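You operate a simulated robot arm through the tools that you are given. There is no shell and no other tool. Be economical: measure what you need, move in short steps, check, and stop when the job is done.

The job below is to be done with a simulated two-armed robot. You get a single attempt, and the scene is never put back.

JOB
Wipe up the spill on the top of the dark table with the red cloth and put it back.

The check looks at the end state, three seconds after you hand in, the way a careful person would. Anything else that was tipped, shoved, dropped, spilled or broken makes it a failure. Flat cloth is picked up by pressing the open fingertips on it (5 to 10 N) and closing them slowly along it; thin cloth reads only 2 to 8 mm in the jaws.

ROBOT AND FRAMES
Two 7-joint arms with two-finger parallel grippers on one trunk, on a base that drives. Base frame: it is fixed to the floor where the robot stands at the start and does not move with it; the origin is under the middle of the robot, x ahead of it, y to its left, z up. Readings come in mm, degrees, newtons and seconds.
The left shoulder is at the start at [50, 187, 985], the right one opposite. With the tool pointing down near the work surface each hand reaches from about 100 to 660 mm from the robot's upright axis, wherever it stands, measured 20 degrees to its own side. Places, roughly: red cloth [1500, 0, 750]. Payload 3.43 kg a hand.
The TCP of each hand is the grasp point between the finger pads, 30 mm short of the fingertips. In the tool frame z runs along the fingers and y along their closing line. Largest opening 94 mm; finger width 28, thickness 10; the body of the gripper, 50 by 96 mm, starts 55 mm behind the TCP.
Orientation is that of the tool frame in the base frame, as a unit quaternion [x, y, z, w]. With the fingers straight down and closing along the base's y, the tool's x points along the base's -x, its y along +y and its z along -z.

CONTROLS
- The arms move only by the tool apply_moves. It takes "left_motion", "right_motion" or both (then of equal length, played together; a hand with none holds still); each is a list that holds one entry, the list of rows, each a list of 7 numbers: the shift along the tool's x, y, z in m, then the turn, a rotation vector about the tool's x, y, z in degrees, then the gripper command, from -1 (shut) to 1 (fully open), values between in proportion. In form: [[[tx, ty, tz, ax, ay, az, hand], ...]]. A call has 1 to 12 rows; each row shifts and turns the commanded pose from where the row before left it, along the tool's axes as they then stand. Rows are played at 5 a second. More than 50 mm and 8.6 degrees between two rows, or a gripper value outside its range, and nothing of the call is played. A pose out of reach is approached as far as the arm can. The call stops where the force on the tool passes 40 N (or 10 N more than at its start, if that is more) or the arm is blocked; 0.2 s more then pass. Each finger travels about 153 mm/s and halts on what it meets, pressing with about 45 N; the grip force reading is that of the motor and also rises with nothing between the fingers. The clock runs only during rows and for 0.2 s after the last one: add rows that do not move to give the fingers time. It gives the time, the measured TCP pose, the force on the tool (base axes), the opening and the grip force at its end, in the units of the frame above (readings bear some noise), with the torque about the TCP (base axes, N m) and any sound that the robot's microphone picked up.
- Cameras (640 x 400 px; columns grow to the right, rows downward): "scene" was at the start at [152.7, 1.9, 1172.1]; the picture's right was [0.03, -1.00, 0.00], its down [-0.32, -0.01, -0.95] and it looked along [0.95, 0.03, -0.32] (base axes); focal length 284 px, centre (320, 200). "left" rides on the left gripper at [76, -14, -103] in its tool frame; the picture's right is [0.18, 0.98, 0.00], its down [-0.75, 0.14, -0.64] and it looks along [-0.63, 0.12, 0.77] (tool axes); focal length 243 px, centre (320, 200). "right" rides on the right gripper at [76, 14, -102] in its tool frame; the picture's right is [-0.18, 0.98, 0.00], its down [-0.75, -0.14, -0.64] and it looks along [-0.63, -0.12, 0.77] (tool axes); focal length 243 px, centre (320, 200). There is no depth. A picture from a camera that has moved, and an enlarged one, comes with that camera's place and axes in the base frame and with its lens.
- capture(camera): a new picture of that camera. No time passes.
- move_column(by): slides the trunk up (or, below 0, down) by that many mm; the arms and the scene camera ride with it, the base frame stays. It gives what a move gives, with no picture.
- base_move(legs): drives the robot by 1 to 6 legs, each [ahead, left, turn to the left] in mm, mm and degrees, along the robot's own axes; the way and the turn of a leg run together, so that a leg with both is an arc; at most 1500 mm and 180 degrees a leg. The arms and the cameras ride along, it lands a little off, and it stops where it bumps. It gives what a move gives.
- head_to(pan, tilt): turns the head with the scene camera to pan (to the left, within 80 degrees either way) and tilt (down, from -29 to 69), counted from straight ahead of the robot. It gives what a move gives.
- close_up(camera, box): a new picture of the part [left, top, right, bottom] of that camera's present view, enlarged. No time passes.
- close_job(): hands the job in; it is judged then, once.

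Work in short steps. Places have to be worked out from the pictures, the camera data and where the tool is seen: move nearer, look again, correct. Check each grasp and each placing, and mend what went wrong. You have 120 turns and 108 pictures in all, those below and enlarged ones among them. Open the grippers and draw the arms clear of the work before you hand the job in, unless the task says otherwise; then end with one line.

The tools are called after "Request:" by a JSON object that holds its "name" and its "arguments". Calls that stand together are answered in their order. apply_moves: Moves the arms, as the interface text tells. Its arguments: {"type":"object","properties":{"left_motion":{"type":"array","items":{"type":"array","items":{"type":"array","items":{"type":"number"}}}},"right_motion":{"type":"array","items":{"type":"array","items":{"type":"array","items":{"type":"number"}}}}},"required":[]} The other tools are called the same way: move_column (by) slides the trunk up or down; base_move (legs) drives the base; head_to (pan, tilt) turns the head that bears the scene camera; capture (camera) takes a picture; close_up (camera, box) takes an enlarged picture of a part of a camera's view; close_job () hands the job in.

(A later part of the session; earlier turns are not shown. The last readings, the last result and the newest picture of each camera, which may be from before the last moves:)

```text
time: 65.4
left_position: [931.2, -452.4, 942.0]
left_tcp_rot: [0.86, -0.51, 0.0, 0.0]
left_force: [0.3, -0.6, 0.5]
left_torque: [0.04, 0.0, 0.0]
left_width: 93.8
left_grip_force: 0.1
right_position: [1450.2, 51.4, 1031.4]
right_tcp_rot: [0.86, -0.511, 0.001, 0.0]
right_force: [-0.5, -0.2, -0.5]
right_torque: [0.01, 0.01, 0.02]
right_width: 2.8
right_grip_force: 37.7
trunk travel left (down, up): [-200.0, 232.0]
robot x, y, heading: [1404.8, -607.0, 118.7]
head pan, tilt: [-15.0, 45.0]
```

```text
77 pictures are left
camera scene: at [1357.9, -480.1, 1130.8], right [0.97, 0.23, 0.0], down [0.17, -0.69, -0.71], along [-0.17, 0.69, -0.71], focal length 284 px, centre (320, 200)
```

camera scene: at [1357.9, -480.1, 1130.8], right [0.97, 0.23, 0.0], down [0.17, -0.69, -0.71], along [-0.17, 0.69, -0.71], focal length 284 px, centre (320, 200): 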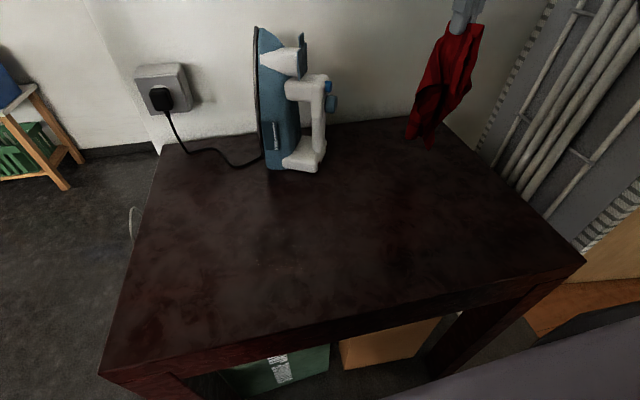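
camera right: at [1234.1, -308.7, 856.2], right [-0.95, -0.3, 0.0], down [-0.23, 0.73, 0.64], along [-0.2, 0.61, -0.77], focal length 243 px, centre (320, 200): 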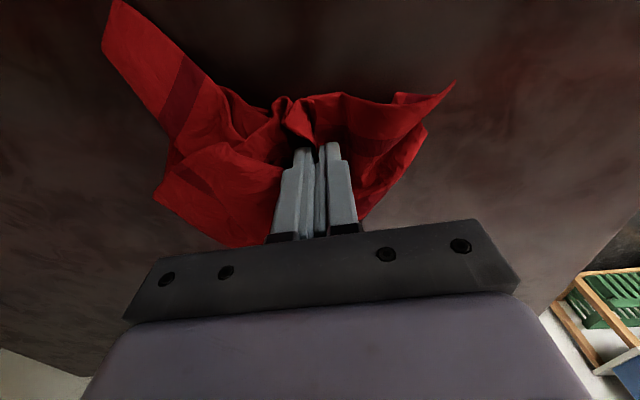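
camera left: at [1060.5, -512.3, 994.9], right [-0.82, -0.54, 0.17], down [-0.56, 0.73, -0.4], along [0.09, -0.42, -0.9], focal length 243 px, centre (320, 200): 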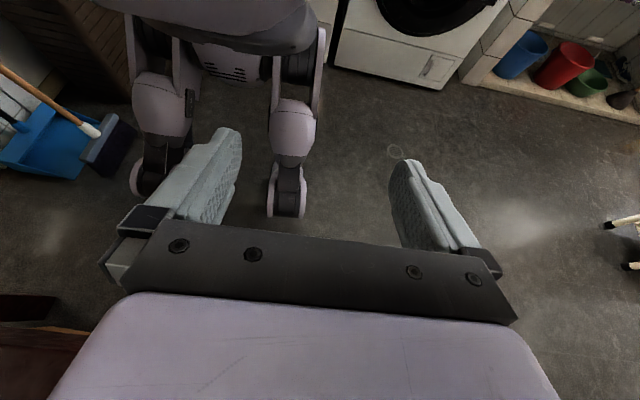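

Reach is fine. I go 50 mm further, lower until the cloth's end touches, then lay it down while drawing back.

Request:
{"name": "apply_moves", "arguments": {"right_motion": [[[-0.025, -0.01, 0, 0, 0, 0, -1], [-0.025, -0.01, 0, 0, 0, 0, -1], [0, 0, 0.02, 0, 0, 0, -1], [0, 0, 0.02, 0, 0, 0, -1], [0, 0, 0.02, 0, 0, 0, -1], [0, 0, 0.01, 0, 0, 0, -1], [0, 0, 0, 0, 0, 0, -1]]]}}

Request:
{"name": "capture", "arguments": {"camera": "scene"}}

Request:
{"name": "capture", "arguments": {"camera": "right"}}

```text
time: 67.0
left_position: [931.1, -453.2, 942.0]
left_tcp_rot: [0.86, -0.511, 0.001, 0.001]
left_force: [-0.4, -0.8, 0.2]
left_torque: [-0.03, -0.02, 0.01]
left_width: 93.8
left_grip_force: 0.1
right_position: [1451.1, 53.9, 957.6]
right_tcp_rot: [0.859, -0.512, 0.001, 0.0]
right_force: [-0.3, 0.3, 0.1]
right_torque: [0.0, -0.01, -0.01]
right_width: 2.9
right_grip_force: 37.6
right hand out of reach, approached as far as the arm can: row 1, 2
trunk travel left (down, up): [-200.0, 232.0]
robot x, y, heading: [1402.8, -608.3, 118.5]
head pan, tilt: [-15.0, 45.0]
```

```text
76 pictures are left
camera scene: at [1357.9, -480.1, 1130.8], right [0.97, 0.23, 0.0], down [0.17, -0.69, -0.71], along [-0.17, 0.69, -0.71], focal length 284 px, centre (320, 200)
```

scene: 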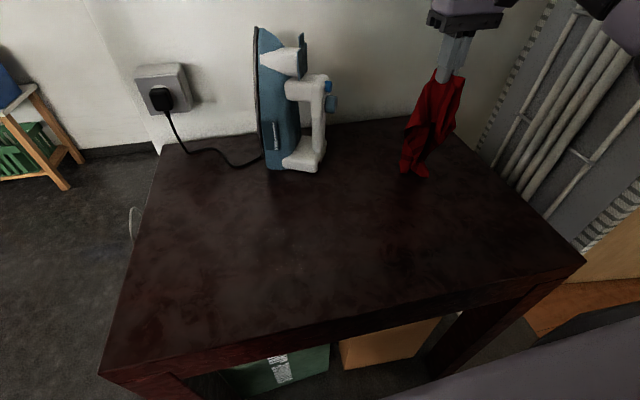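

```text
75 pictures are left
camera right: at [1474.5, -19.4, 1059.0], right [-0.95, -0.31, 0.0], down [-0.24, 0.73, 0.64], along [-0.2, 0.61, -0.77], focal length 243 px, centre (320, 200)
```

right: 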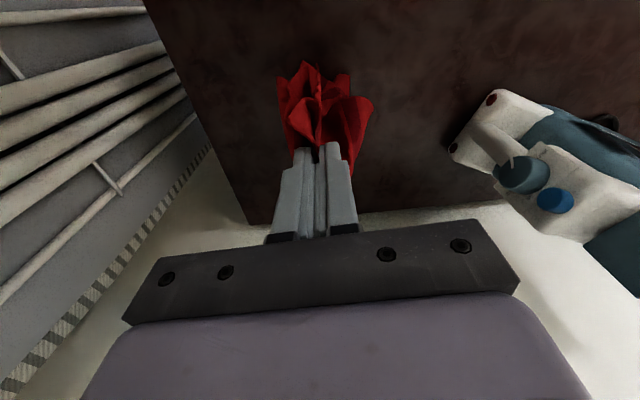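

The cloth end touches about 65 mm short of its old far edge. At this lower height I try to reach further forward.

Request:
{"name": "apply_moves", "arguments": {"right_motion": [[[-0.02, -0.01, -0.005, 0, 0, 0, -1], [-0.02, -0.005, 0, 0, 0, 0, -1], [-0.02, -0.005, 0, 0, 0, 0, -1], [0, 0, 0, 0, 0, 0, -1]]]}}

```text
time: 68.0
left_position: [931.6, -452.2, 942.0]
left_tcp_rot: [0.86, -0.511, 0.0, 0.001]
left_force: [0.5, 0.7, 0.6]
left_torque: [-0.06, -0.04, 0.02]
left_width: 94.0
left_grip_force: 0.0
right_position: [1452.2, 74.6, 961.5]
right_tcp_rot: [0.859, -0.512, 0.0, 0.0]
right_force: [-0.7, -0.2, -1.4]
right_torque: [0.0, -0.01, -0.01]
right_width: 2.9
right_grip_force: 37.0
right hand out of reach, approached as far as the arm can: row 2, 3
trunk travel left (down, up): [-200.0, 232.0]
robot x, y, heading: [1408.6, -607.5, 118.4]
head pan, tilt: [-15.0, 45.0]
```

Now near enough. I lay the cloth down along an arc towards me, ending near the original pinch point.

Request:
{"name": "apply_moves", "arguments": {"right_motion": [[[0.033, -0.001, 0.0025, 0, 0, 0, -1], [0.032, -0.001, 0.0075, 0, 0, 0, -1], [0.03, -0.001, 0.012, 0, 0, 0, -1], [0.028, -0.001, 0.017, 0, 0, 0, -1], [0.025, -0.001, 0.021, 0, 0, 0, -1], [0.021, -0.001, 0.024, 0, 0, 0, -1], [0.017, -0.001, 0.027, 0, 0, 0, -1], [0.0125, -0.001, 0.029, 0, 0, 0, -1], [0.0075, -0.001, 0.03, 0, 0, 0, -1], [0.003, 0, 0.03, 0, 0, 0, -1], [0, 0, 0, 0, 0, 0, -1]]]}}

Request:
{"name": "capture", "arguments": {"camera": "scene"}}

Request:
{"name": "capture", "arguments": {"camera": "right"}}

```text
time: 70.4
left_position: [931.8, -452.9, 941.8]
left_tcp_rot: [0.86, -0.511, 0.0, 0.001]
left_force: [-0.2, 0.3, 0.7]
left_torque: [0.02, -0.04, 0.0]
left_width: 94.0
left_grip_force: 0.1
right_position: [1561.9, -106.1, 760.4]
right_tcp_rot: [0.86, -0.51, 0.001, -0.001]
right_force: [-0.3, 0.7, 0.3]
right_torque: [0.02, 0.02, -0.01]
right_width: 2.6
right_grip_force: 37.8
trunk travel left (down, up): [-200.0, 232.0]
robot x, y, heading: [1404.7, -607.6, 118.3]
head pan, tilt: [-15.0, 45.0]
```

```text
74 pictures are left
camera scene: at [1357.9, -480.1, 1130.8], right [0.97, 0.23, 0.0], down [0.17, -0.69, -0.71], along [-0.17, 0.69, -0.71], focal length 284 px, centre (320, 200)
```

scene: 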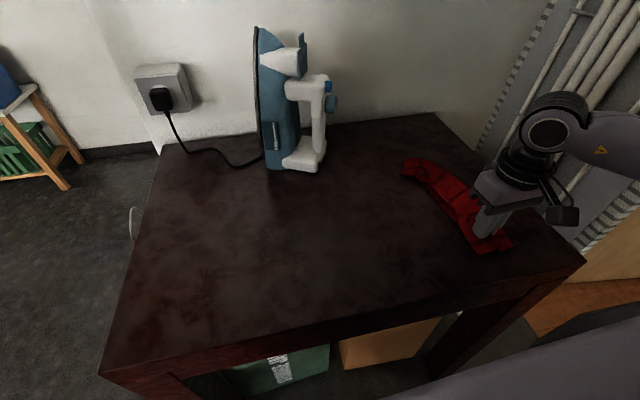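

```text
73 pictures are left
camera right: at [1585.4, -179.3, 864.0], right [-0.95, -0.31, 0.0], down [-0.24, 0.73, 0.64], along [-0.2, 0.61, -0.77], focal length 243 px, centre (320, 200)
```

right: 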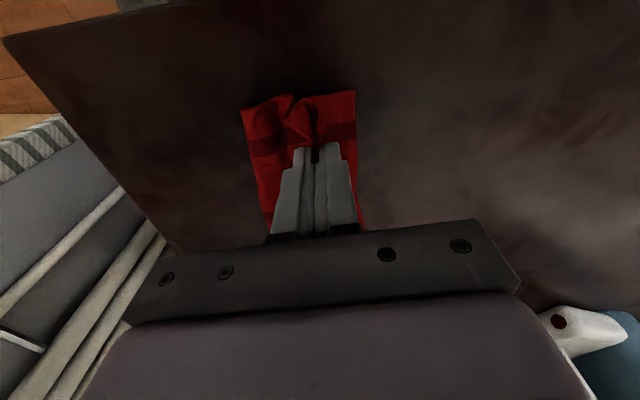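

The cloth lies along its old axis, folded into a narrower strip. I lower 5 mm, open slowly, and lift off to look.

Request:
{"name": "apply_moves", "arguments": {"right_motion": [[[0, 0, 0.005, 0, 0, 0, -1], [0, 0, 0, 0, 0, 0, -0.8], [0, 0, 0, 0, 0, 0, -0.6], [0, 0, 0, 0, 0, 0, -0.5], [0, 0, -0.01, 0, 0, 0, -0.5], [0, 0, -0.03, 0, 0, 0, -0.5], [0, 0, -0.04, 0, 0, 0, -0.5], [0, 0, -0.04, 0, 0, 0, 0], [0.02, -0.03, -0.04, 0, 0, 0, 0], [0.03, -0.02, -0.04, 0, 0, 0, 0]]]}}

Request:
{"name": "capture", "arguments": {"camera": "scene"}}

Request:
{"name": "capture", "arguments": {"camera": "right"}}

```text
refused: row 9 steps farther than a row can; nothing moved
```

```text
72 pictures are left
camera scene: at [1357.9, -480.1, 1130.8], right [0.97, 0.23, 0.0], down [0.17, -0.69, -0.71], along [-0.17, 0.69, -0.71], focal length 284 px, centre (320, 200)
```

scene: 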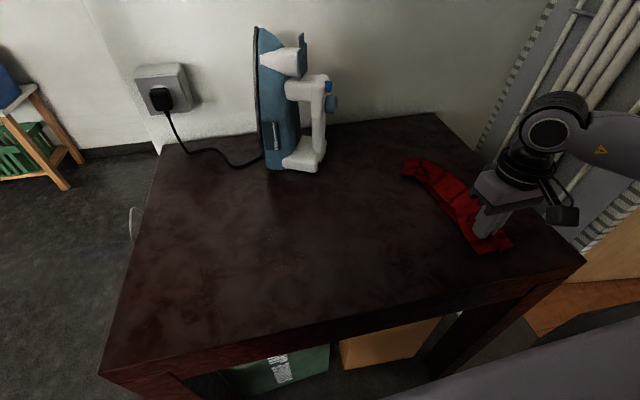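

```text
71 pictures are left
camera right: at [1585.4, -179.3, 864.0], right [-0.95, -0.31, 0.0], down [-0.24, 0.73, 0.64], along [-0.2, 0.61, -0.77], focal length 243 px, centre (320, 200)
```

right: 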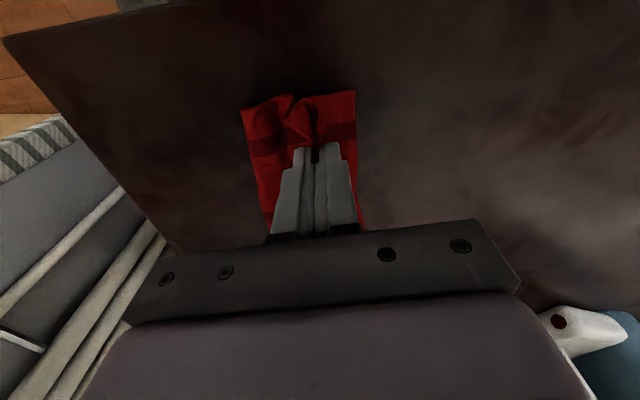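

A row was too long; I repeat with smaller steps.

Request:
{"name": "apply_moves", "arguments": {"right_motion": [[[0, 0, 0.005, 0, 0, 0, -1], [0, 0, 0, 0, 0, 0, -0.8], [0, 0, 0, 0, 0, 0, -0.6], [0, 0, 0, 0, 0, 0, -0.5], [0, 0, -0.01, 0, 0, 0, -0.5], [0, 0, -0.03, 0, 0, 0, -0.5], [0, 0, -0.04, 0, 0, 0, -0.5], [0, 0, -0.04, 0, 0, 0, 0], [0.02, -0.02, -0.04, 0, 0, 0, 0], [0.02, -0.02, -0.04, 0, 0, 0, 0]]]}}

Request:
{"name": "capture", "arguments": {"camera": "scene"}}

Request:
{"name": "close_up", "arguments": {"camera": "scene", "box": [340, 130, 560, 290]}}

Request:
{"name": "capture", "arguments": {"camera": "right"}}

```text
time: 72.8
left_position: [931.5, -451.7, 942.5]
left_tcp_rot: [0.859, -0.512, 0.001, 0.0]
left_force: [-1.6, 0.9, 0.4]
left_torque: [-0.02, 0.0, 0.03]
left_width: 94.2
left_grip_force: 0.1
right_position: [1618.9, -129.1, 911.7]
right_tcp_rot: [0.858, -0.507, 0.072, 0.045]
right_force: [-0.3, 0.0, 0.2]
right_torque: [0.02, 0.01, 0.02]
right_width: 47.3
right_grip_force: 0.1
trunk travel left (down, up): [-200.0, 232.0]
robot x, y, heading: [1406.5, -608.7, 118.7]
head pan, tilt: [-15.0, 45.0]
stopped in row 10 (right hand): the arm was blocked; the commanded pose is now the measured one
```

```text
70 pictures are left
camera scene: at [1357.9, -480.1, 1130.8], right [0.97, 0.23, 0.0], down [0.17, -0.69, -0.71], along [-0.17, 0.69, -0.71], focal length 284 px, centre (320, 200)
```

scene: 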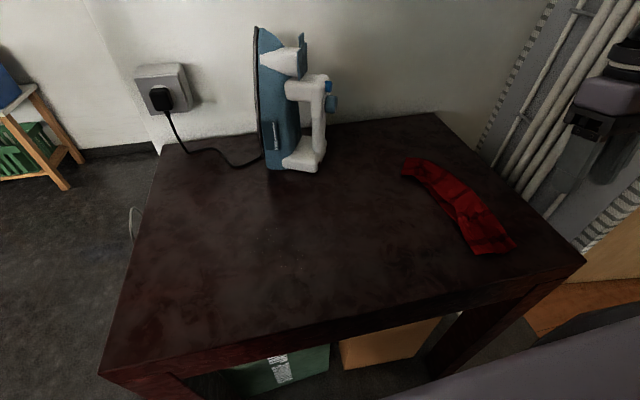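

```text
2.50 times, centred on (450, 210) of scene
camera zoom: at [1357.9, -480.1, 1130.8], right [0.97, 0.23, 0.0], down [0.17, -0.69, -0.71], along [-0.17, 0.69, -0.71], focal length 709 px, centre (-5, 175)
```

zoom: 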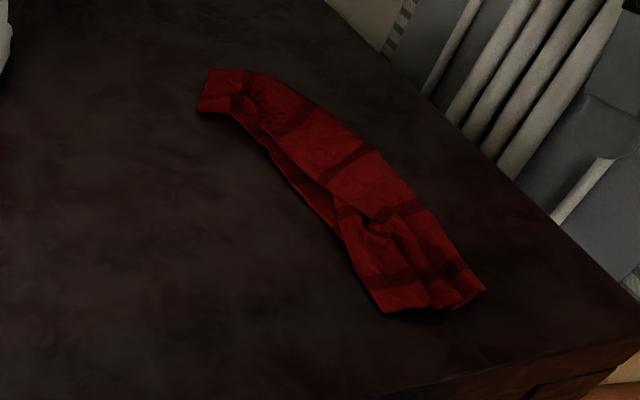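

```text
68 pictures are left
camera right: at [1633.7, -186.0, 1025.1], right [-0.95, -0.31, -0.03], down [-0.28, 0.82, 0.5], along [-0.14, 0.48, -0.86], focal length 243 px, centre (320, 200)
```

right: 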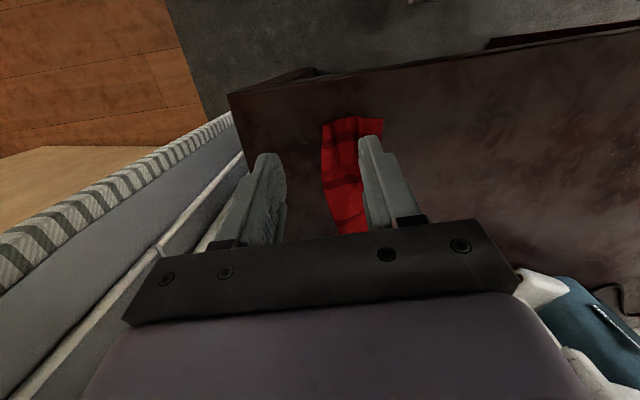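

The arm was blocked at the end of the retreat — it may have touched the ironing board. I look that way before moving.

Request:
{"name": "head_to", "arguments": {"pan": -60, "tilt": 20}}

Request:
{"name": "capture", "arguments": {"camera": "scene"}}

```text
time: 73.9
left_position: [931.5, -453.1, 941.5]
left_tcp_rot: [0.86, -0.51, 0.0, 0.0]
left_force: [0.0, -0.6, 0.0]
left_torque: [-0.02, 0.0, -0.04]
left_width: 93.8
left_grip_force: 0.0
right_position: [1619.1, -128.3, 911.2]
right_tcp_rot: [0.857, -0.508, 0.072, 0.046]
right_force: [-0.7, 0.0, 0.3]
right_torque: [0.01, 0.0, 0.0]
right_width: 47.1
right_grip_force: 0.0
trunk travel left (down, up): [-200.0, 232.0]
robot x, y, heading: [1403.7, -614.5, 118.5]
head pan, tilt: [-60.0, 20.0]
```

```text
67 pictures are left
camera scene: at [1425.5, -479.6, 1169.4], right [0.85, -0.52, 0.0], down [-0.18, -0.29, -0.94], along [0.49, 0.8, -0.34], focal length 284 px, centre (320, 200)
```

scene: 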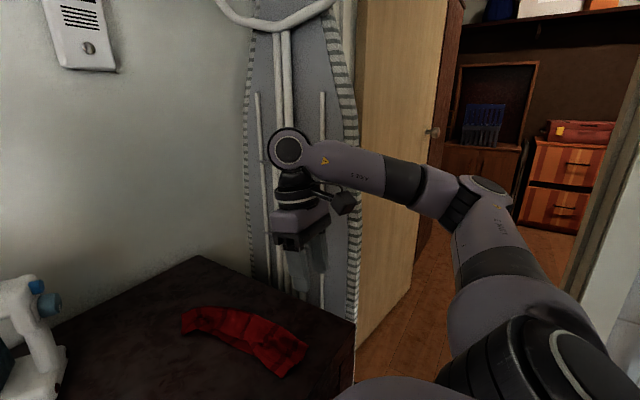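

The ironing board still stands as before and no force is felt. I move the hand back left and undo the ~10° tilt.

Request:
{"name": "apply_moves", "arguments": {"right_motion": [[[0, 0.02, 0, 0, 0, 0, 0], [0, 0.03, 0, 0, 0, 0, 0], [-0.005, 0.03, 0, 0, -5, 0, 0], [-0.005, 0.03, 0, 0, -4.7, 0, 0], [0, 0.03, 0, 0, 0, 0, 0]]]}}

Request:
{"name": "capture", "arguments": {"camera": "scene"}}

```text
time: 75.1
left_position: [932.9, -451.1, 939.9]
left_tcp_rot: [0.86, -0.511, 0.0, 0.0]
left_force: [-0.4, -0.3, -0.9]
left_torque: [-0.01, 0.03, 0.02]
left_width: 94.1
left_grip_force: 0.0
right_position: [1490.9, -188.7, 910.9]
right_tcp_rot: [0.86, -0.51, 0.0, 0.002]
right_force: [-0.7, -0.1, 1.0]
right_torque: [0.03, 0.02, 0.0]
right_width: 47.3
right_grip_force: 0.1
trunk travel left (down, up): [-200.0, 232.0]
robot x, y, heading: [1404.9, -608.7, 118.6]
head pan, tilt: [-60.0, 20.0]
```

```text
66 pictures are left
camera scene: at [1425.4, -479.7, 1169.5], right [0.85, -0.52, 0.0], down [-0.18, -0.29, -0.94], along [0.49, 0.8, -0.34], focal length 284 px, centre (320, 200)
```

scene: 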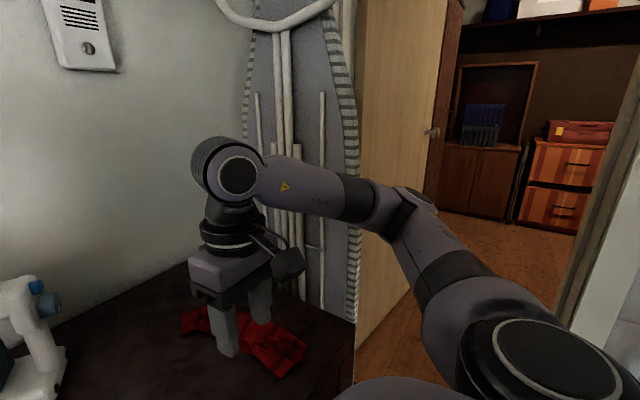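

The board is undisturbed and the cloth lies about 35 mm from its old centre. I now bring the right hand back over the near side and check the wiped spot closely.

Request:
{"name": "apply_moves", "arguments": {"right_motion": [[[0.01, 0.03, -0.01, 0, 0, 0, 0.5], [0.01, 0.035, 0, 0, 0, 0, 0.5], [0.01, 0.035, 0, 0, 0, 0, 0.5], [0, 0.035, 0, 0, 0, 0, 1], [0, 0.035, 0, 0, 0, 0, 1], [0, 0.035, 0, 0, 0, 0, 1], [0, 0.035, 0, 0, 0, 0, 1]]]}}

Request:
{"name": "capture", "arguments": {"camera": "right"}}

Request:
{"name": "head_to", "arguments": {"pan": 0, "tilt": 45}}

Request:
{"name": "capture", "arguments": {"camera": "scene"}}

```text
time: 76.7
left_position: [932.4, -452.9, 941.7]
left_tcp_rot: [0.86, -0.511, 0.001, 0.0]
left_force: [0.3, -0.8, -0.8]
left_torque: [0.0, -0.01, 0.02]
left_width: 93.8
left_grip_force: 0.1
right_position: [1296.8, -329.7, 921.2]
right_tcp_rot: [0.86, -0.51, -0.001, 0.003]
right_force: [0.2, 0.1, -0.7]
right_torque: [-0.02, -0.01, 0.03]
right_width: 93.9
right_grip_force: 0.1
trunk travel left (down, up): [-200.0, 232.0]
robot x, y, heading: [1406.6, -608.2, 118.6]
head pan, tilt: [-60.0, 20.0]
```

```text
65 pictures are left
camera right: at [1320.5, -402.6, 1024.5], right [-0.95, -0.31, 0.0], down [-0.24, 0.73, 0.64], along [-0.2, 0.61, -0.77], focal length 243 px, centre (320, 200)
```

right: 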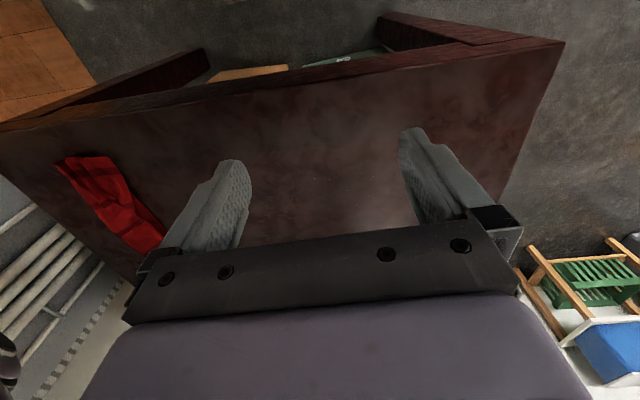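

```text
time: 78.0
left_position: [932.8, -452.3, 941.6]
left_tcp_rot: [0.86, -0.51, 0.001, 0.001]
left_force: [0.6, -0.6, 0.8]
left_torque: [0.03, -0.03, -0.03]
left_width: 93.7
left_grip_force: 0.0
right_position: [1297.8, -330.6, 922.7]
right_tcp_rot: [0.86, -0.51, -0.001, 0.003]
right_force: [-0.1, -0.2, 0.9]
right_torque: [0.01, 0.02, 0.03]
right_width: 93.9
right_grip_force: 0.0
trunk travel left (down, up): [-200.0, 232.0]
robot x, y, heading: [1404.4, -610.3, 118.4]
head pan, tilt: [0.0, 45.0]
```

```text
64 pictures are left
camera scene: at [1338.1, -487.7, 1130.8], right [0.88, 0.48, 0.0], down [0.34, -0.62, -0.71], along [-0.34, 0.62, -0.71], focal length 284 px, centre (320, 200)
```

scene: 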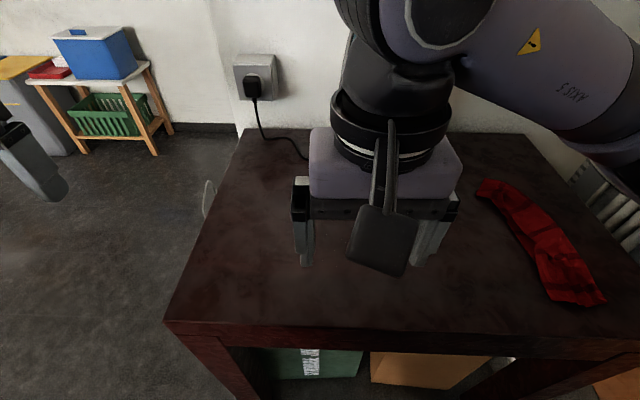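

There are tiny specks near (317,180) in the hand picture; I enlarge that part.

Request:
{"name": "close_up", "arguments": {"camera": "right", "box": [250, 140, 410, 240]}}

```text
4.00 times, centred on (330, 190) of right
camera zoom: at [1321.2, -402.1, 1024.4], right [-0.95, -0.31, 0.0], down [-0.24, 0.73, 0.64], along [-0.2, 0.61, -0.77], focal length 970 px, centre (280, 240)
```

zoom: 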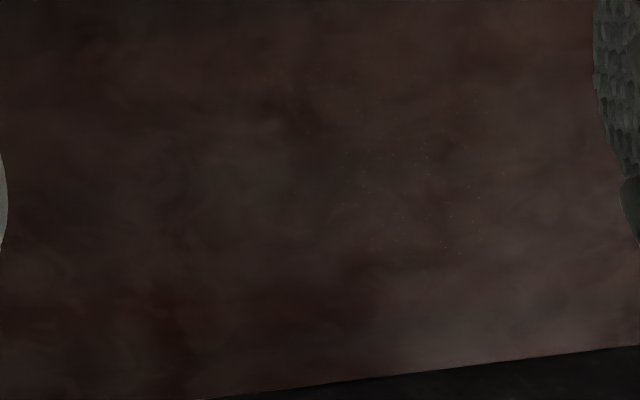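

Faint specks seem to remain around [1196, -206]. I lower the hand for a closer look.

Request:
{"name": "apply_moves", "arguments": {"right_motion": [[[0.005, 0.0, 0.04, 0, 0, 0, 1], [0.005, 0.01, 0.04, 0, 0, 0, 1], [0.005, 0.01, 0.03, 0, 0, 0, 1]]]}}

Request:
{"name": "capture", "arguments": {"camera": "right"}}

Request:
{"name": "close_up", "arguments": {"camera": "right", "box": [250, 130, 410, 230]}}

```text
time: 78.8
left_position: [931.6, -451.4, 941.9]
left_tcp_rot: [0.86, -0.51, 0.0, 0.0]
left_force: [0.1, 0.0, 0.1]
left_torque: [0.01, 0.03, 0.0]
left_width: 93.9
left_grip_force: 0.1
right_position: [1283.7, -352.6, 813.3]
right_tcp_rot: [0.86, -0.511, -0.001, 0.002]
right_force: [0.2, -0.4, -0.7]
right_torque: [-0.02, 0.03, 0.0]
right_width: 93.9
right_grip_force: 0.0
trunk travel left (down, up): [-200.0, 232.0]
robot x, y, heading: [1402.8, -611.2, 118.4]
head pan, tilt: [0.0, 45.0]
```

```text
62 pictures are left
camera right: at [1308.4, -425.0, 914.9], right [-0.95, -0.31, 0.01], down [-0.24, 0.73, 0.64], along [-0.2, 0.61, -0.77], focal length 243 px, centre (320, 200)
```

right: 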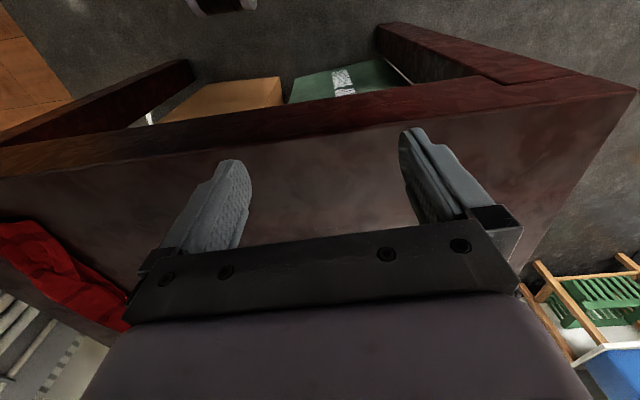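

```text
4.00 times, centred on (330, 180) of right
camera zoom: at [1308.4, -425.0, 914.9], right [-0.95, -0.31, 0.01], down [-0.24, 0.73, 0.64], along [-0.2, 0.61, -0.77], focal length 970 px, centre (280, 280)
```

zoom: 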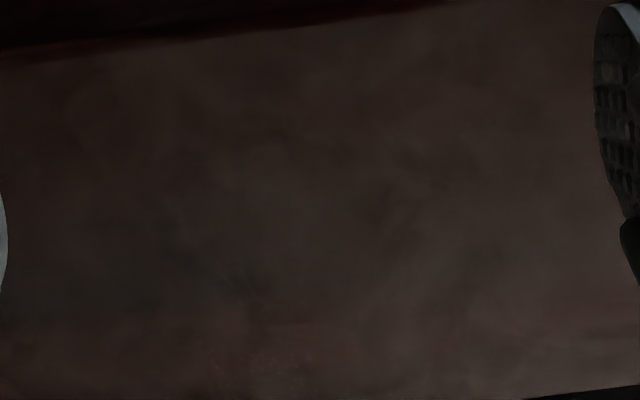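

The specks now lie at the picture's bottom; I move the hand about 90 mm forward, still 80 mm above the table, and enlarge.

Request:
{"name": "apply_moves", "arguments": {"right_motion": [[[-0.04, 0.01, 0, 0, 0, 0, 1], [-0.04, 0.0, 0, 0, 0, 0, 1], [-0.03, 0, 0, 0, 0, 0, 1]]]}}

Request:
{"name": "close_up", "arguments": {"camera": "right", "box": [220, 60, 428, 190]}}

```text
time: 79.6
left_position: [932.0, -452.3, 942.2]
left_tcp_rot: [0.86, -0.511, 0.0, 0.001]
left_force: [0.5, -0.2, -0.5]
left_torque: [-0.01, 0.01, -0.03]
left_width: 93.9
left_grip_force: 0.0
right_position: [1223.3, -262.5, 813.4]
right_tcp_rot: [0.861, -0.509, 0.0, 0.004]
right_force: [0.3, 0.1, 0.3]
right_torque: [0.01, 0.02, 0.02]
right_width: 94.0
right_grip_force: 0.2
trunk travel left (down, up): [-200.0, 232.0]
robot x, y, heading: [1405.8, -608.6, 118.4]
head pan, tilt: [0.0, 45.0]
```

```text
3.08 times, centred on (324, 125) of right
camera zoom: at [1247.1, -334.8, 915.4], right [-0.95, -0.31, 0.0], down [-0.24, 0.73, 0.64], along [-0.2, 0.61, -0.77], focal length 746 px, centre (308, 431)
```

zoom: 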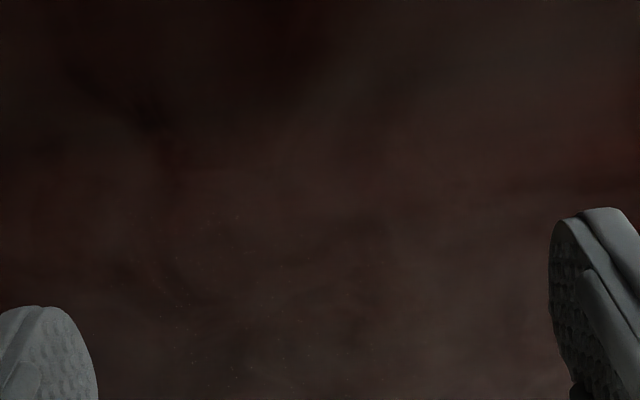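

Request:
{"name": "close_up", "arguments": {"camera": "right", "box": [250, 130, 400, 224]}}

```text
4.26 times, centred on (325, 177) of right
camera zoom: at [1247.1, -334.8, 915.4], right [-0.95, -0.31, 0.0], down [-0.24, 0.73, 0.64], along [-0.2, 0.61, -0.77], focal length 1032 px, centre (299, 298)
```

zoom: 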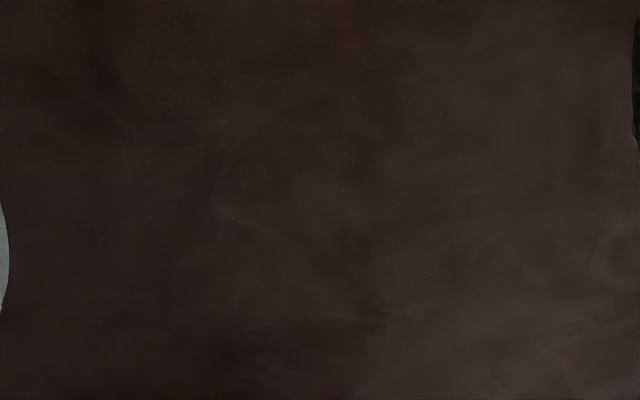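

A very sparse film of specks remains over the spill area, so I'll wipe a second time with firmer contact. Going back to the cloth's near end, about [1569, -106].

Request:
{"name": "apply_moves", "arguments": {"right_motion": [[[0.007, 0, -0.035, 0, 0, 0, 0.5], [0.01, -0.02, -0.035, 0, 0, 0, 0.1], [0.01, -0.04, 0, 0, 0, 0, 0.1], [0, -0.04, 0, 0, 0, 0, 0.1], [0, -0.04, 0, 0, 0, 0, 0.1], [0, -0.04, 0, 0, 0, 0, 0.1], [0, -0.04, 0, 0, 0, 0, 0.1], [0, -0.04, 0, 0, 0, 0, 0.1], [0, -0.04, 0, 0, 0, 0, 0.1], [0, -0.04, 0.02, 0, 0, 0, 0.1], [0, -0.039, 0.03, 0, 0, 0, 0.1]]]}}

Request:
{"name": "capture", "arguments": {"camera": "right"}}

```text
time: 82.0
left_position: [933.0, -451.9, 941.6]
left_tcp_rot: [0.86, -0.51, 0.0, 0.0]
left_force: [-1.1, 0.9, 0.1]
left_torque: [0.03, -0.04, 0.05]
left_width: 94.0
left_grip_force: 0.0
right_position: [1568.9, -102.7, 831.9]
right_tcp_rot: [0.86, -0.509, -0.001, 0.003]
right_force: [0.2, -0.5, 0.8]
right_torque: [0.02, 0.01, 0.0]
right_width: 51.7
right_grip_force: 0.1
trunk travel left (down, up): [-200.0, 232.0]
robot x, y, heading: [1405.7, -612.7, 118.9]
head pan, tilt: [0.0, 45.0]
```

```text
58 pictures are left
camera right: at [1592.6, -174.5, 934.8], right [-0.95, -0.31, 0.0], down [-0.24, 0.73, 0.64], along [-0.2, 0.61, -0.77], focal length 243 px, centre (320, 200)
```

right: 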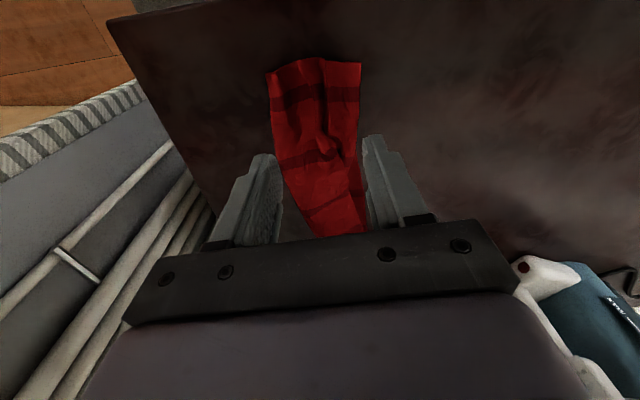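

Well centred over the strip. I descend and press.

Request:
{"name": "apply_moves", "arguments": {"right_motion": [[[0, 0, 0.03, 0, 0, 0, 0.1], [0, 0, 0.03, 0, 0, 0, 0.1], [0, 0, 0.012, 0, 0, 0, 0.1], [0, 0, 0.006, 0, 0, 0, 0.1], [0, 0, 0, 0, 0, 0, 0.1]]]}}

```text
time: 83.2
left_position: [932.1, -452.8, 942.2]
left_tcp_rot: [0.86, -0.511, 0.001, 0.001]
left_force: [-1.0, 0.2, -0.5]
left_torque: [0.0, 0.01, -0.03]
left_width: 94.1
left_grip_force: 0.0
right_position: [1568.9, -103.2, 753.1]
right_tcp_rot: [0.86, -0.51, -0.001, 0.003]
right_force: [0.4, -1.2, 1.3]
right_torque: [-0.04, 0.0, 0.02]
right_width: 51.5
right_grip_force: 0.1
trunk travel left (down, up): [-200.0, 232.0]
robot x, y, heading: [1406.3, -606.2, 118.3]
head pan, tilt: [0.0, 45.0]
```

Just touching; 2.5 mm lower and then I close slowly.

Request:
{"name": "apply_moves", "arguments": {"right_motion": [[[0, 0, 0.0025, 0, 0, 0, 0.1], [0, 0, 0, 0, 0, 0, -0.05], [0, 0, 0, 0, 0, 0, -0.2], [0, 0, 0, 0, 0, 0, -0.35], [0, 0, 0, 0, 0, 0, -0.5], [0, 0, 0, 0, 0, 0, -0.65], [0, 0, 0, 0, 0, 0, -0.8], [0, 0, 0, 0, 0, 0, -0.9], [0, 0, 0, 0, 0, 0, -1], [0, 0, 0, 0, 0, 0, -1], [0, 0, 0, 0, 0, 0, -1]]]}}

Request:
{"name": "capture", "arguments": {"camera": "right"}}

```text
time: 85.6
left_position: [931.9, -453.6, 941.9]
left_tcp_rot: [0.86, -0.511, 0.0, 0.001]
left_force: [0.7, -0.6, 0.0]
left_torque: [0.01, 0.01, 0.01]
left_width: 93.8
left_grip_force: 0.1
right_position: [1568.3, -102.7, 751.1]
right_tcp_rot: [0.86, -0.511, -0.001, 0.001]
right_force: [-0.6, 1.3, 15.6]
right_torque: [0.08, 0.04, 0.01]
right_width: 6.4
right_grip_force: 39.8
trunk travel left (down, up): [-200.0, 232.0]
robot x, y, heading: [1403.4, -610.9, 118.6]
head pan, tilt: [0.0, 45.0]
```

```text
57 pictures are left
camera right: at [1591.6, -176.3, 854.5], right [-0.95, -0.31, 0.0], down [-0.24, 0.73, 0.64], along [-0.2, 0.61, -0.77], focal length 243 px, centre (320, 200)
```

right: 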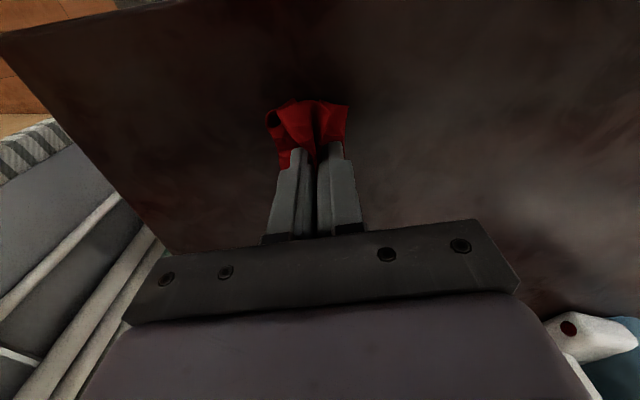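

Pinched (6.4 mm). I lift and carry it to the near side of the spill spot.

Request:
{"name": "apply_moves", "arguments": {"right_motion": [[[0, 0, -0.02, 0, 0, 0, -1], [0, 0, -0.025, 0, 0, 0, -1], [0, 0, -0.03, 0, 0, 0, -1], [0, 0, -0.03, 0, 0, 0, -1], [0, 0, -0.03, 0, 0, 0, -1], [0, 0, -0.03, 0, 0, 0, -1], [0, 0, -0.03, 0, 0, 0, -1], [0, 0, -0.03, 0, 0, 0, -1], [0, 0, -0.03, 0, 0, 0, -1], [0, 0, -0.03, 0, 0, 0, -1], [0, 0.02, 0, 0, 0, 0, -1]]]}}

Request:
{"name": "apply_moves", "arguments": {"right_motion": [[[0.01, 0.035, 0, 0, 0, 0, -1], [0.01, 0.039, 0, 0, 0, 0, -1], [0, 0.039, 0, 0, 0, 0, -1], [0, 0.039, 0, 0, 0, 0, -1], [0, 0.039, 0, 0, 0, 0, -1], [0, 0.039, 0, 0, 0, 0, -1], [0, 0.039, 0, 0, 0, 0, -1], [0, 0.039, 0, 0, 0, 0, -1], [0, 0.038, 0, 0, 0, 0, -1], [0, 0, 0, 0, 0, 0, -1]]]}}

Request:
{"name": "capture", "arguments": {"camera": "scene"}}

```text
time: 88.0
left_position: [931.5, -452.6, 940.9]
left_tcp_rot: [0.86, -0.511, 0.001, 0.001]
left_force: [0.0, -0.1, 0.1]
left_torque: [0.01, 0.03, -0.02]
left_width: 94.0
left_grip_force: 0.1
right_position: [1551.1, -109.9, 1035.7]
right_tcp_rot: [0.861, -0.509, 0.0, 0.003]
right_force: [0.2, -0.6, -0.6]
right_torque: [0.03, -0.01, 0.02]
right_width: 5.8
right_grip_force: 40.0
trunk travel left (down, up): [-200.0, 232.0]
robot x, y, heading: [1402.9, -607.6, 118.7]
head pan, tilt: [0.0, 45.0]
```

```text
time: 90.2
left_position: [931.9, -452.1, 940.8]
left_tcp_rot: [0.86, -0.511, 0.0, 0.0]
left_force: [-0.8, -0.5, 0.2]
left_torque: [0.03, -0.01, 0.01]
left_width: 94.2
left_grip_force: 0.1
right_position: [1255.8, -294.9, 1035.3]
right_tcp_rot: [0.86, -0.51, -0.001, 0.002]
right_force: [-0.2, -0.4, 0.4]
right_torque: [0.0, -0.03, 0.02]
right_width: 6.0
right_grip_force: 39.6
trunk travel left (down, up): [-200.0, 232.0]
robot x, y, heading: [1403.9, -609.8, 118.4]
head pan, tilt: [0.0, 45.0]
```

```text
56 pictures are left
camera scene: at [1338.0, -487.8, 1130.8], right [0.88, 0.48, 0.0], down [0.34, -0.62, -0.71], along [-0.34, 0.62, -0.71], focal length 284 px, centre (320, 200)
```

scene: 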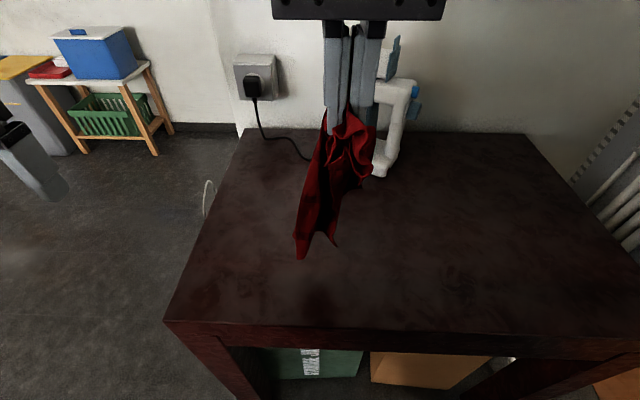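

Lowering forward onto the spot as before.

Request:
{"name": "apply_moves", "arguments": {"right_motion": [[[0, 0, 0.025, 0, 0, 0, -1], [-0.01, 0, 0.025, 0, 0, 0, -1], [-0.012, 0, 0.025, 0, 0, 0, -1], [-0.012, 0, 0.025, 0, 0, 0, -1], [-0.012, 0, 0.025, 0, 0, 0, -1], [-0.012, 0, 0.025, 0, 0, 0, -1], [-0.012, 0, 0.025, 0, 0, 0, -1], [-0.012, 0, 0.025, 0, 0, 0, -1], [-0.012, 0, 0.025, 0, 0, 0, -1], [-0.006, 0, 0.025, 0, 0, 0, -1], [0, 0, 0.025, 0, 0, 0, -1], [0, 0, 0.004, 0, 0, 0, -1]]]}}

Request:
{"name": "capture", "arguments": {"camera": "right"}}

```text
time: 92.8
left_position: [932.6, -453.1, 941.5]
left_tcp_rot: [0.86, -0.511, 0.001, 0.002]
left_force: [-0.2, 0.2, -0.3]
left_torque: [0.02, -0.02, 0.0]
left_width: 93.9
left_grip_force: 0.1
right_position: [1208.8, -208.6, 759.1]
right_tcp_rot: [0.861, -0.509, -0.001, 0.003]
right_force: [0.9, -0.2, 6.0]
right_torque: [0.0, 0.01, 0.01]
right_width: 6.2
right_grip_force: 40.2
trunk travel left (down, up): [-200.0, 232.0]
robot x, y, heading: [1403.3, -610.3, 118.5]
head pan, tilt: [0.0, 45.0]
```

```text
55 pictures are left
camera right: at [1233.1, -281.7, 860.2], right [-0.95, -0.31, 0.01], down [-0.24, 0.73, 0.64], along [-0.2, 0.61, -0.77], focal length 243 px, centre (320, 200)
```

right: 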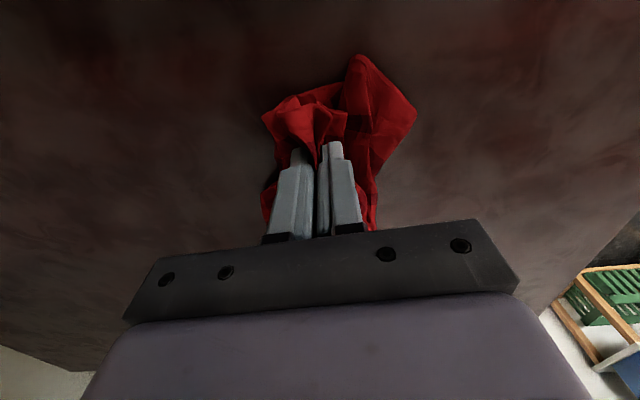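

6 N of contact through the folds. I make a dense raster of side-to-side strokes over the spot.

Request:
{"name": "apply_moves", "arguments": {"right_motion": [[[0, 0, 0.002, 0, 0, 0, -1], [-0.025, 0.025, 0, 0, 0, 0, -1], [-0.02, 0.025, 0, 0, 0, 0, -1], [0, -0.035, 0, 0, 0, 0, -1], [0, -0.035, 0, 0, 0, 0, -1], [0, -0.03, 0, 0, 0, 0, -1], [0.018, 0, 0, 0, 0, 0, -1], [0, 0.035, 0, 0, 0, 0, -1], [0, 0.035, 0, 0, 0, 0, -1], [0, 0.03, 0, 0, 0, 0, -1], [0.018, 0, 0, 0, 0, 0, -1], [0, -0.035, 0, 0, 0, 0, -1]]]}}

Request:
{"name": "apply_moves", "arguments": {"right_motion": [[[0, -0.035, 0.001, 0, 0, 0, -1], [0, -0.03, 0, 0, 0, 0, -1], [0.018, 0, 0, 0, 0, 0, -1], [0, 0.035, 0, 0, 0, 0, -1], [0, 0.035, 0, 0, 0, 0, -1], [0, 0.03, 0, 0, 0, 0, -1], [0.018, 0, 0, 0, 0, 0, -1], [0, -0.035, 0, 0, 0, 0, -1], [0, -0.035, 0, 0, 0, 0, -1], [0, -0.03, 0, 0, 0, 0, -1], [0.018, 0, 0, 0, 0, 0, -1], [0, 0.035, 0, 0, 0, 0, -1]]]}}

Request:
{"name": "capture", "arguments": {"camera": "right"}}

```text
time: 95.4
left_position: [931.7, -453.5, 942.3]
left_tcp_rot: [0.86, -0.51, -0.001, 0.0]
left_force: [0.8, 0.1, -0.3]
left_torque: [-0.02, 0.02, 0.0]
left_width: 94.0
left_grip_force: 0.1
right_position: [1192.3, -209.4, 755.3]
right_tcp_rot: [0.86, -0.509, -0.001, 0.003]
right_force: [-3.4, -0.6, 14.7]
right_torque: [0.15, 0.08, 0.07]
right_width: 6.1
right_grip_force: 40.0
trunk travel left (down, up): [-200.0, 232.0]
robot x, y, heading: [1403.7, -612.3, 118.5]
head pan, tilt: [0.0, 45.0]
```

```text
time: 98.0
left_position: [932.7, -453.4, 941.5]
left_tcp_rot: [0.86, -0.511, 0.0, 0.0]
left_force: [-0.7, 0.6, -0.3]
left_torque: [0.01, 0.01, 0.01]
left_width: 94.0
left_grip_force: 0.1
right_position: [1243.8, -242.2, 753.9]
right_tcp_rot: [0.86, -0.51, -0.001, 0.003]
right_force: [1.9, 0.9, 15.4]
right_torque: [0.18, -0.1, -0.05]
right_width: 5.8
right_grip_force: 40.3
trunk travel left (down, up): [-200.0, 232.0]
robot x, y, heading: [1399.5, -611.1, 118.7]
head pan, tilt: [0.0, 45.0]
```

```text
54 pictures are left
camera right: at [1267.8, -314.6, 857.6], right [-0.95, -0.31, 0.0], down [-0.24, 0.73, 0.64], along [-0.2, 0.61, -0.77], focal length 243 px, centre (320, 200)
```

right: 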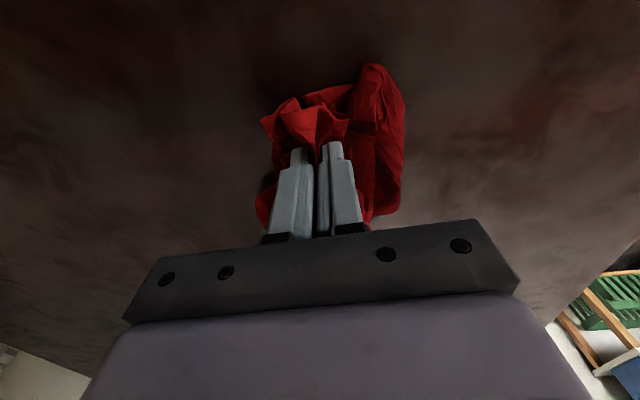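

Contact stays about 15 N. One more raster with fore-and-aft strokes.

Request:
{"name": "apply_moves", "arguments": {"right_motion": [[[0, 0.035, 0, 0, 0, 0, -1], [0, 0.03, 0, 0, 0, 0, -1], [-0.033, 0, 0, 0, 0, 0, -1], [-0.033, 0, 0, 0, 0, 0, -1], [-0.03, 0, 0, 0, 0, 0, -1], [0, -0.02, 0, 0, 0, 0, -1], [0.033, 0, 0, 0, 0, 0, -1], [0.033, 0, 0, 0, 0, 0, -1], [0.03, 0, 0, 0, 0, 0, -1], [0, -0.02, 0, 0, 0, 0, -1], [-0.033, 0, 0, 0, 0, 0, -1], [-0.033, 0, 0, 0, 0, 0, -1]]]}}

Request:
{"name": "apply_moves", "arguments": {"right_motion": [[[-0.03, 0, 0, 0, 0, 0, -1], [0, -0.02, 0, 0, 0, 0, -1], [0.033, 0, 0, 0, 0, 0, -1], [0.033, 0, 0, 0, 0, 0, -1], [0.03, 0, 0, 0, 0, 0, -1], [0, -0.02, 0, 0, 0, 0, -1], [-0.033, 0, 0, 0, 0, 0, -1], [-0.033, 0, 0, 0, 0, 0, -1], [-0.03, 0, 0, 0, 0, 0, -1], [0, -0.02, 0, 0, 0, 0, -1], [0.04, 0, 0, 0, 0, 0, -1], [0.04, 0, 0, 0, 0, 0, -1]]]}}

```text
time: 100.6
left_position: [933.1, -453.1, 941.1]
left_tcp_rot: [0.86, -0.511, 0.0, 0.001]
left_force: [-0.9, -0.5, 0.0]
left_torque: [0.0, 0.05, 0.0]
left_width: 93.9
left_grip_force: 0.0
right_position: [1190.3, -196.0, 755.2]
right_tcp_rot: [0.861, -0.509, 0.0, 0.003]
right_force: [2.0, -3.4, 9.3]
right_torque: [0.07, -0.06, -0.03]
right_width: 6.2
right_grip_force: 40.1
trunk travel left (down, up): [-200.0, 232.0]
robot x, y, heading: [1401.9, -607.6, 118.5]
head pan, tilt: [0.0, 45.0]
```

```text
time: 103.2
left_position: [932.0, -453.7, 941.5]
left_tcp_rot: [0.86, -0.511, 0.001, 0.0]
left_force: [-0.2, 0.3, 0.1]
left_torque: [-0.03, 0.01, 0.01]
left_width: 94.0
left_grip_force: 0.0
right_position: [1266.9, -207.9, 754.9]
right_tcp_rot: [0.861, -0.509, -0.001, 0.002]
right_force: [-1.3, 3.9, 17.4]
right_torque: [0.32, 0.03, 0.02]
right_width: 6.1
right_grip_force: 40.3
trunk travel left (down, up): [-200.0, 232.0]
robot x, y, heading: [1405.4, -610.1, 118.6]
head pan, tilt: [0.0, 45.0]
```

Lifting straight up and moving right, then inspecting with the same hand camera geometry and the head camera.

Request:
{"name": "apply_moves", "arguments": {"right_motion": [[[0, 0, -0.025, 0, 0, 0, -1], [0, 0, -0.03, 0, 0, 0, -1], [0, 0, -0.03, 0, 0, 0, -1], [0, 0, -0.03, 0, 0, 0, -1], [0, 0, -0.03, 0, 0, 0, -1], [0, 0, -0.03, 0, 0, 0, -1], [0, 0, -0.03, 0, 0, 0, -1], [0, 0, -0.03, 0, 0, 0, -1], [0, 0, -0.03, 0, 0, 0, -1], [0, -0.03, -0.015, 0, 0, 0, -1], [0, -0.04, 0, 0, 0, 0, -1], [0, -0.04, 0, 0, 0, 0, -1]]]}}

Request:
{"name": "apply_moves", "arguments": {"right_motion": [[[0, -0.04, 0, 0, 0, 0, -1], [0, -0.04, 0, 0, 0, 0, -1], [0, 0, 0, 0, 0, 0, -1]]]}}

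Request:
{"name": "head_to", "arguments": {"pan": 10, "tilt": 55}}

Request:
{"name": "capture", "arguments": {"camera": "scene"}}

Request:
{"name": "close_up", "arguments": {"camera": "scene", "box": [250, 130, 390, 220]}}

```text
time: 105.8
left_position: [932.2, -452.3, 942.3]
left_tcp_rot: [0.86, -0.511, 0.001, 0.001]
left_force: [-0.4, 1.0, 0.1]
left_torque: [-0.02, -0.02, 0.0]
left_width: 94.1
left_grip_force: 0.1
right_position: [1365.2, -156.1, 1035.5]
right_tcp_rot: [0.86, -0.51, 0.0, 0.003]
right_force: [-0.1, 0.5, -0.4]
right_torque: [0.0, 0.03, -0.03]
right_width: 6.0
right_grip_force: 40.5
trunk travel left (down, up): [-200.0, 232.0]
robot x, y, heading: [1403.7, -610.1, 118.5]
head pan, tilt: [0.0, 45.0]
```

```text
time: 106.6
left_position: [932.5, -453.6, 941.6]
left_tcp_rot: [0.86, -0.511, 0.001, 0.0]
left_force: [0.2, -0.2, 1.0]
left_torque: [0.01, -0.04, 0.01]
left_width: 94.4
left_grip_force: 0.1
right_position: [1435.1, -117.1, 1032.7]
right_tcp_rot: [0.86, -0.51, -0.001, 0.003]
right_force: [1.8, 0.4, 0.6]
right_torque: [0.0, 0.02, -0.03]
right_width: 6.4
right_grip_force: 40.2
trunk travel left (down, up): [-200.0, 232.0]
robot x, y, heading: [1404.7, -610.8, 118.5]
head pan, tilt: [0.0, 45.0]
```

```text
time: 107.3
left_position: [932.2, -452.9, 942.0]
left_tcp_rot: [0.859, -0.511, 0.001, 0.001]
left_force: [0.2, 0.5, -0.7]
left_torque: [0.01, 0.0, -0.02]
left_width: 93.9
left_grip_force: 0.0
right_position: [1434.2, -116.5, 1030.8]
right_tcp_rot: [0.86, -0.51, -0.001, 0.003]
right_force: [0.0, 0.3, -0.6]
right_torque: [0.02, 0.04, -0.02]
right_width: 6.2
right_grip_force: 40.0
trunk travel left (down, up): [-200.0, 232.0]
robot x, y, heading: [1405.1, -611.0, 118.3]
head pan, tilt: [10.0, 55.0]
```

```text
53 pictures are left
camera scene: at [1332.0, -502.7, 1117.4], right [0.78, 0.62, 0.0], down [0.51, -0.64, -0.57], along [-0.36, 0.45, -0.82], focal length 284 px, centre (320, 200)
```

scene: 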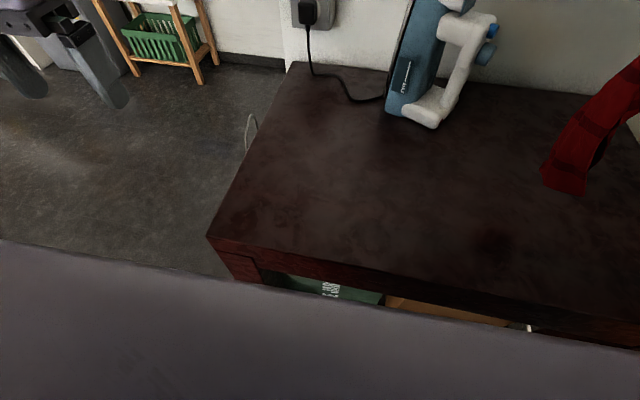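

```text
4.44 times, centred on (320, 175) of scene
camera zoom: at [1332.0, -502.7, 1117.4], right [0.78, 0.62, 0.0], down [0.51, -0.64, -0.57], along [-0.36, 0.45, -0.82], focal length 1261 px, centre (320, 311)
```

zoom: 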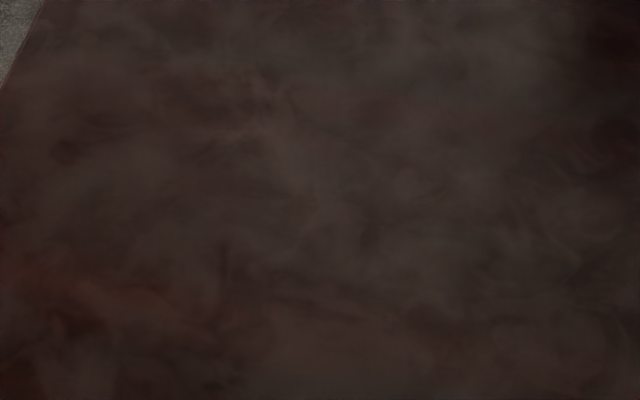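

The old spot projects near (367,183); I zoom right there.

Request:
{"name": "close_up", "arguments": {"camera": "scene", "box": [327, 158, 407, 208]}}

```text
8.00 times, centred on (367, 183) of scene
camera zoom: at [1332.0, -502.7, 1117.4], right [0.78, 0.62, 0.0], down [0.51, -0.64, -0.57], along [-0.36, 0.45, -0.82], focal length 2270 px, centre (-56, 336)
```

zoom: 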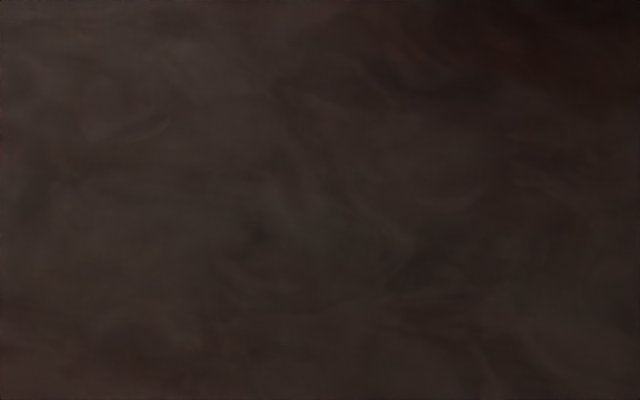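

The spot is now clean without specks. I carry the cloth forward over its place, lower it and lay it back as before.

Request:
{"name": "apply_moves", "arguments": {"right_motion": [[[-0.024, -0.019, 0, 0, 0, 0, -1], [-0.024, -0.019, 0, 0, 0, 0, -1], [-0.024, -0.019, 0, 0, 0, 0, -1], [-0.024, -0.019, 0, 0, 0, 0, -1], [-0.02, -0.019, 0, 0, 0, 0, -1], [-0.01, -0.01, 0.02, 0, 0, 0, -1], [0, 0, 0.02, 0, 0, 0, -1], [-0.01, 0, 0.02, 0, 0, 0, -1], [-0.015, 0, 0.01, 0, 0, 0, -1], [-0.015, 0, 0, 0, 0, 0, -1], [-0.01, 0, 0, 0, 0, 0, -1], [0, 0, 0, 0, 0, 0, -1]]]}}

Request:
{"name": "head_to", "arguments": {"pan": -15, "tilt": 45}}

Request:
{"name": "capture", "arguments": {"camera": "scene"}}

```text
time: 109.9
left_position: [932.1, -451.2, 942.8]
left_tcp_rot: [0.86, -0.51, 0.0, 0.001]
left_force: [-0.2, 0.0, 0.9]
left_torque: [0.02, -0.01, -0.01]
left_width: 93.9
left_grip_force: 0.1
right_position: [1448.5, 71.1, 961.5]
right_tcp_rot: [0.86, -0.51, -0.001, 0.002]
right_force: [0.3, -0.5, -1.2]
right_torque: [0.0, -0.03, 0.01]
right_width: 6.2
right_grip_force: 40.3
right hand out of reach, approached as far as the arm can: row 10, 11
trunk travel left (down, up): [-200.0, 232.0]
robot x, y, heading: [1403.1, -609.9, 118.6]
head pan, tilt: [10.0, 55.0]
```

```text
time: 110.8
left_position: [932.3, -452.2, 941.9]
left_tcp_rot: [0.859, -0.511, 0.001, 0.001]
left_force: [-0.5, 0.7, -1.2]
left_torque: [-0.04, 0.02, -0.01]
left_width: 94.2
left_grip_force: 0.1
right_position: [1448.6, 70.4, 961.8]
right_tcp_rot: [0.86, -0.51, 0.0, 0.004]
right_force: [-0.1, -0.1, 0.7]
right_torque: [-0.01, -0.01, 0.0]
right_width: 6.2
right_grip_force: 40.5
trunk travel left (down, up): [-200.0, 232.0]
robot x, y, heading: [1404.5, -614.1, 118.5]
head pan, tilt: [-15.0, 45.0]
```

```text
50 pictures are left
camera scene: at [1357.8, -480.1, 1130.8], right [0.97, 0.24, 0.0], down [0.17, -0.69, -0.71], along [-0.17, 0.69, -0.71], focal length 284 px, centre (320, 200)
```

scene: 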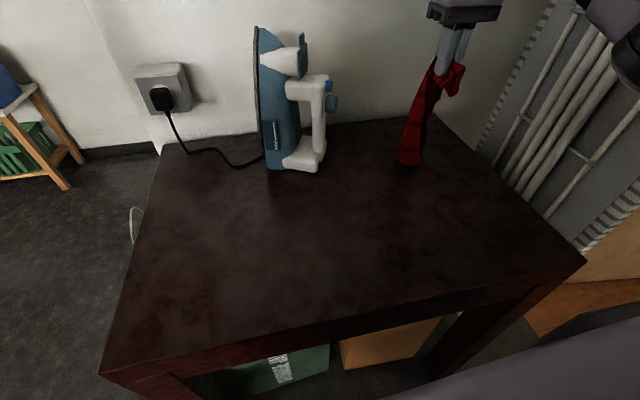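

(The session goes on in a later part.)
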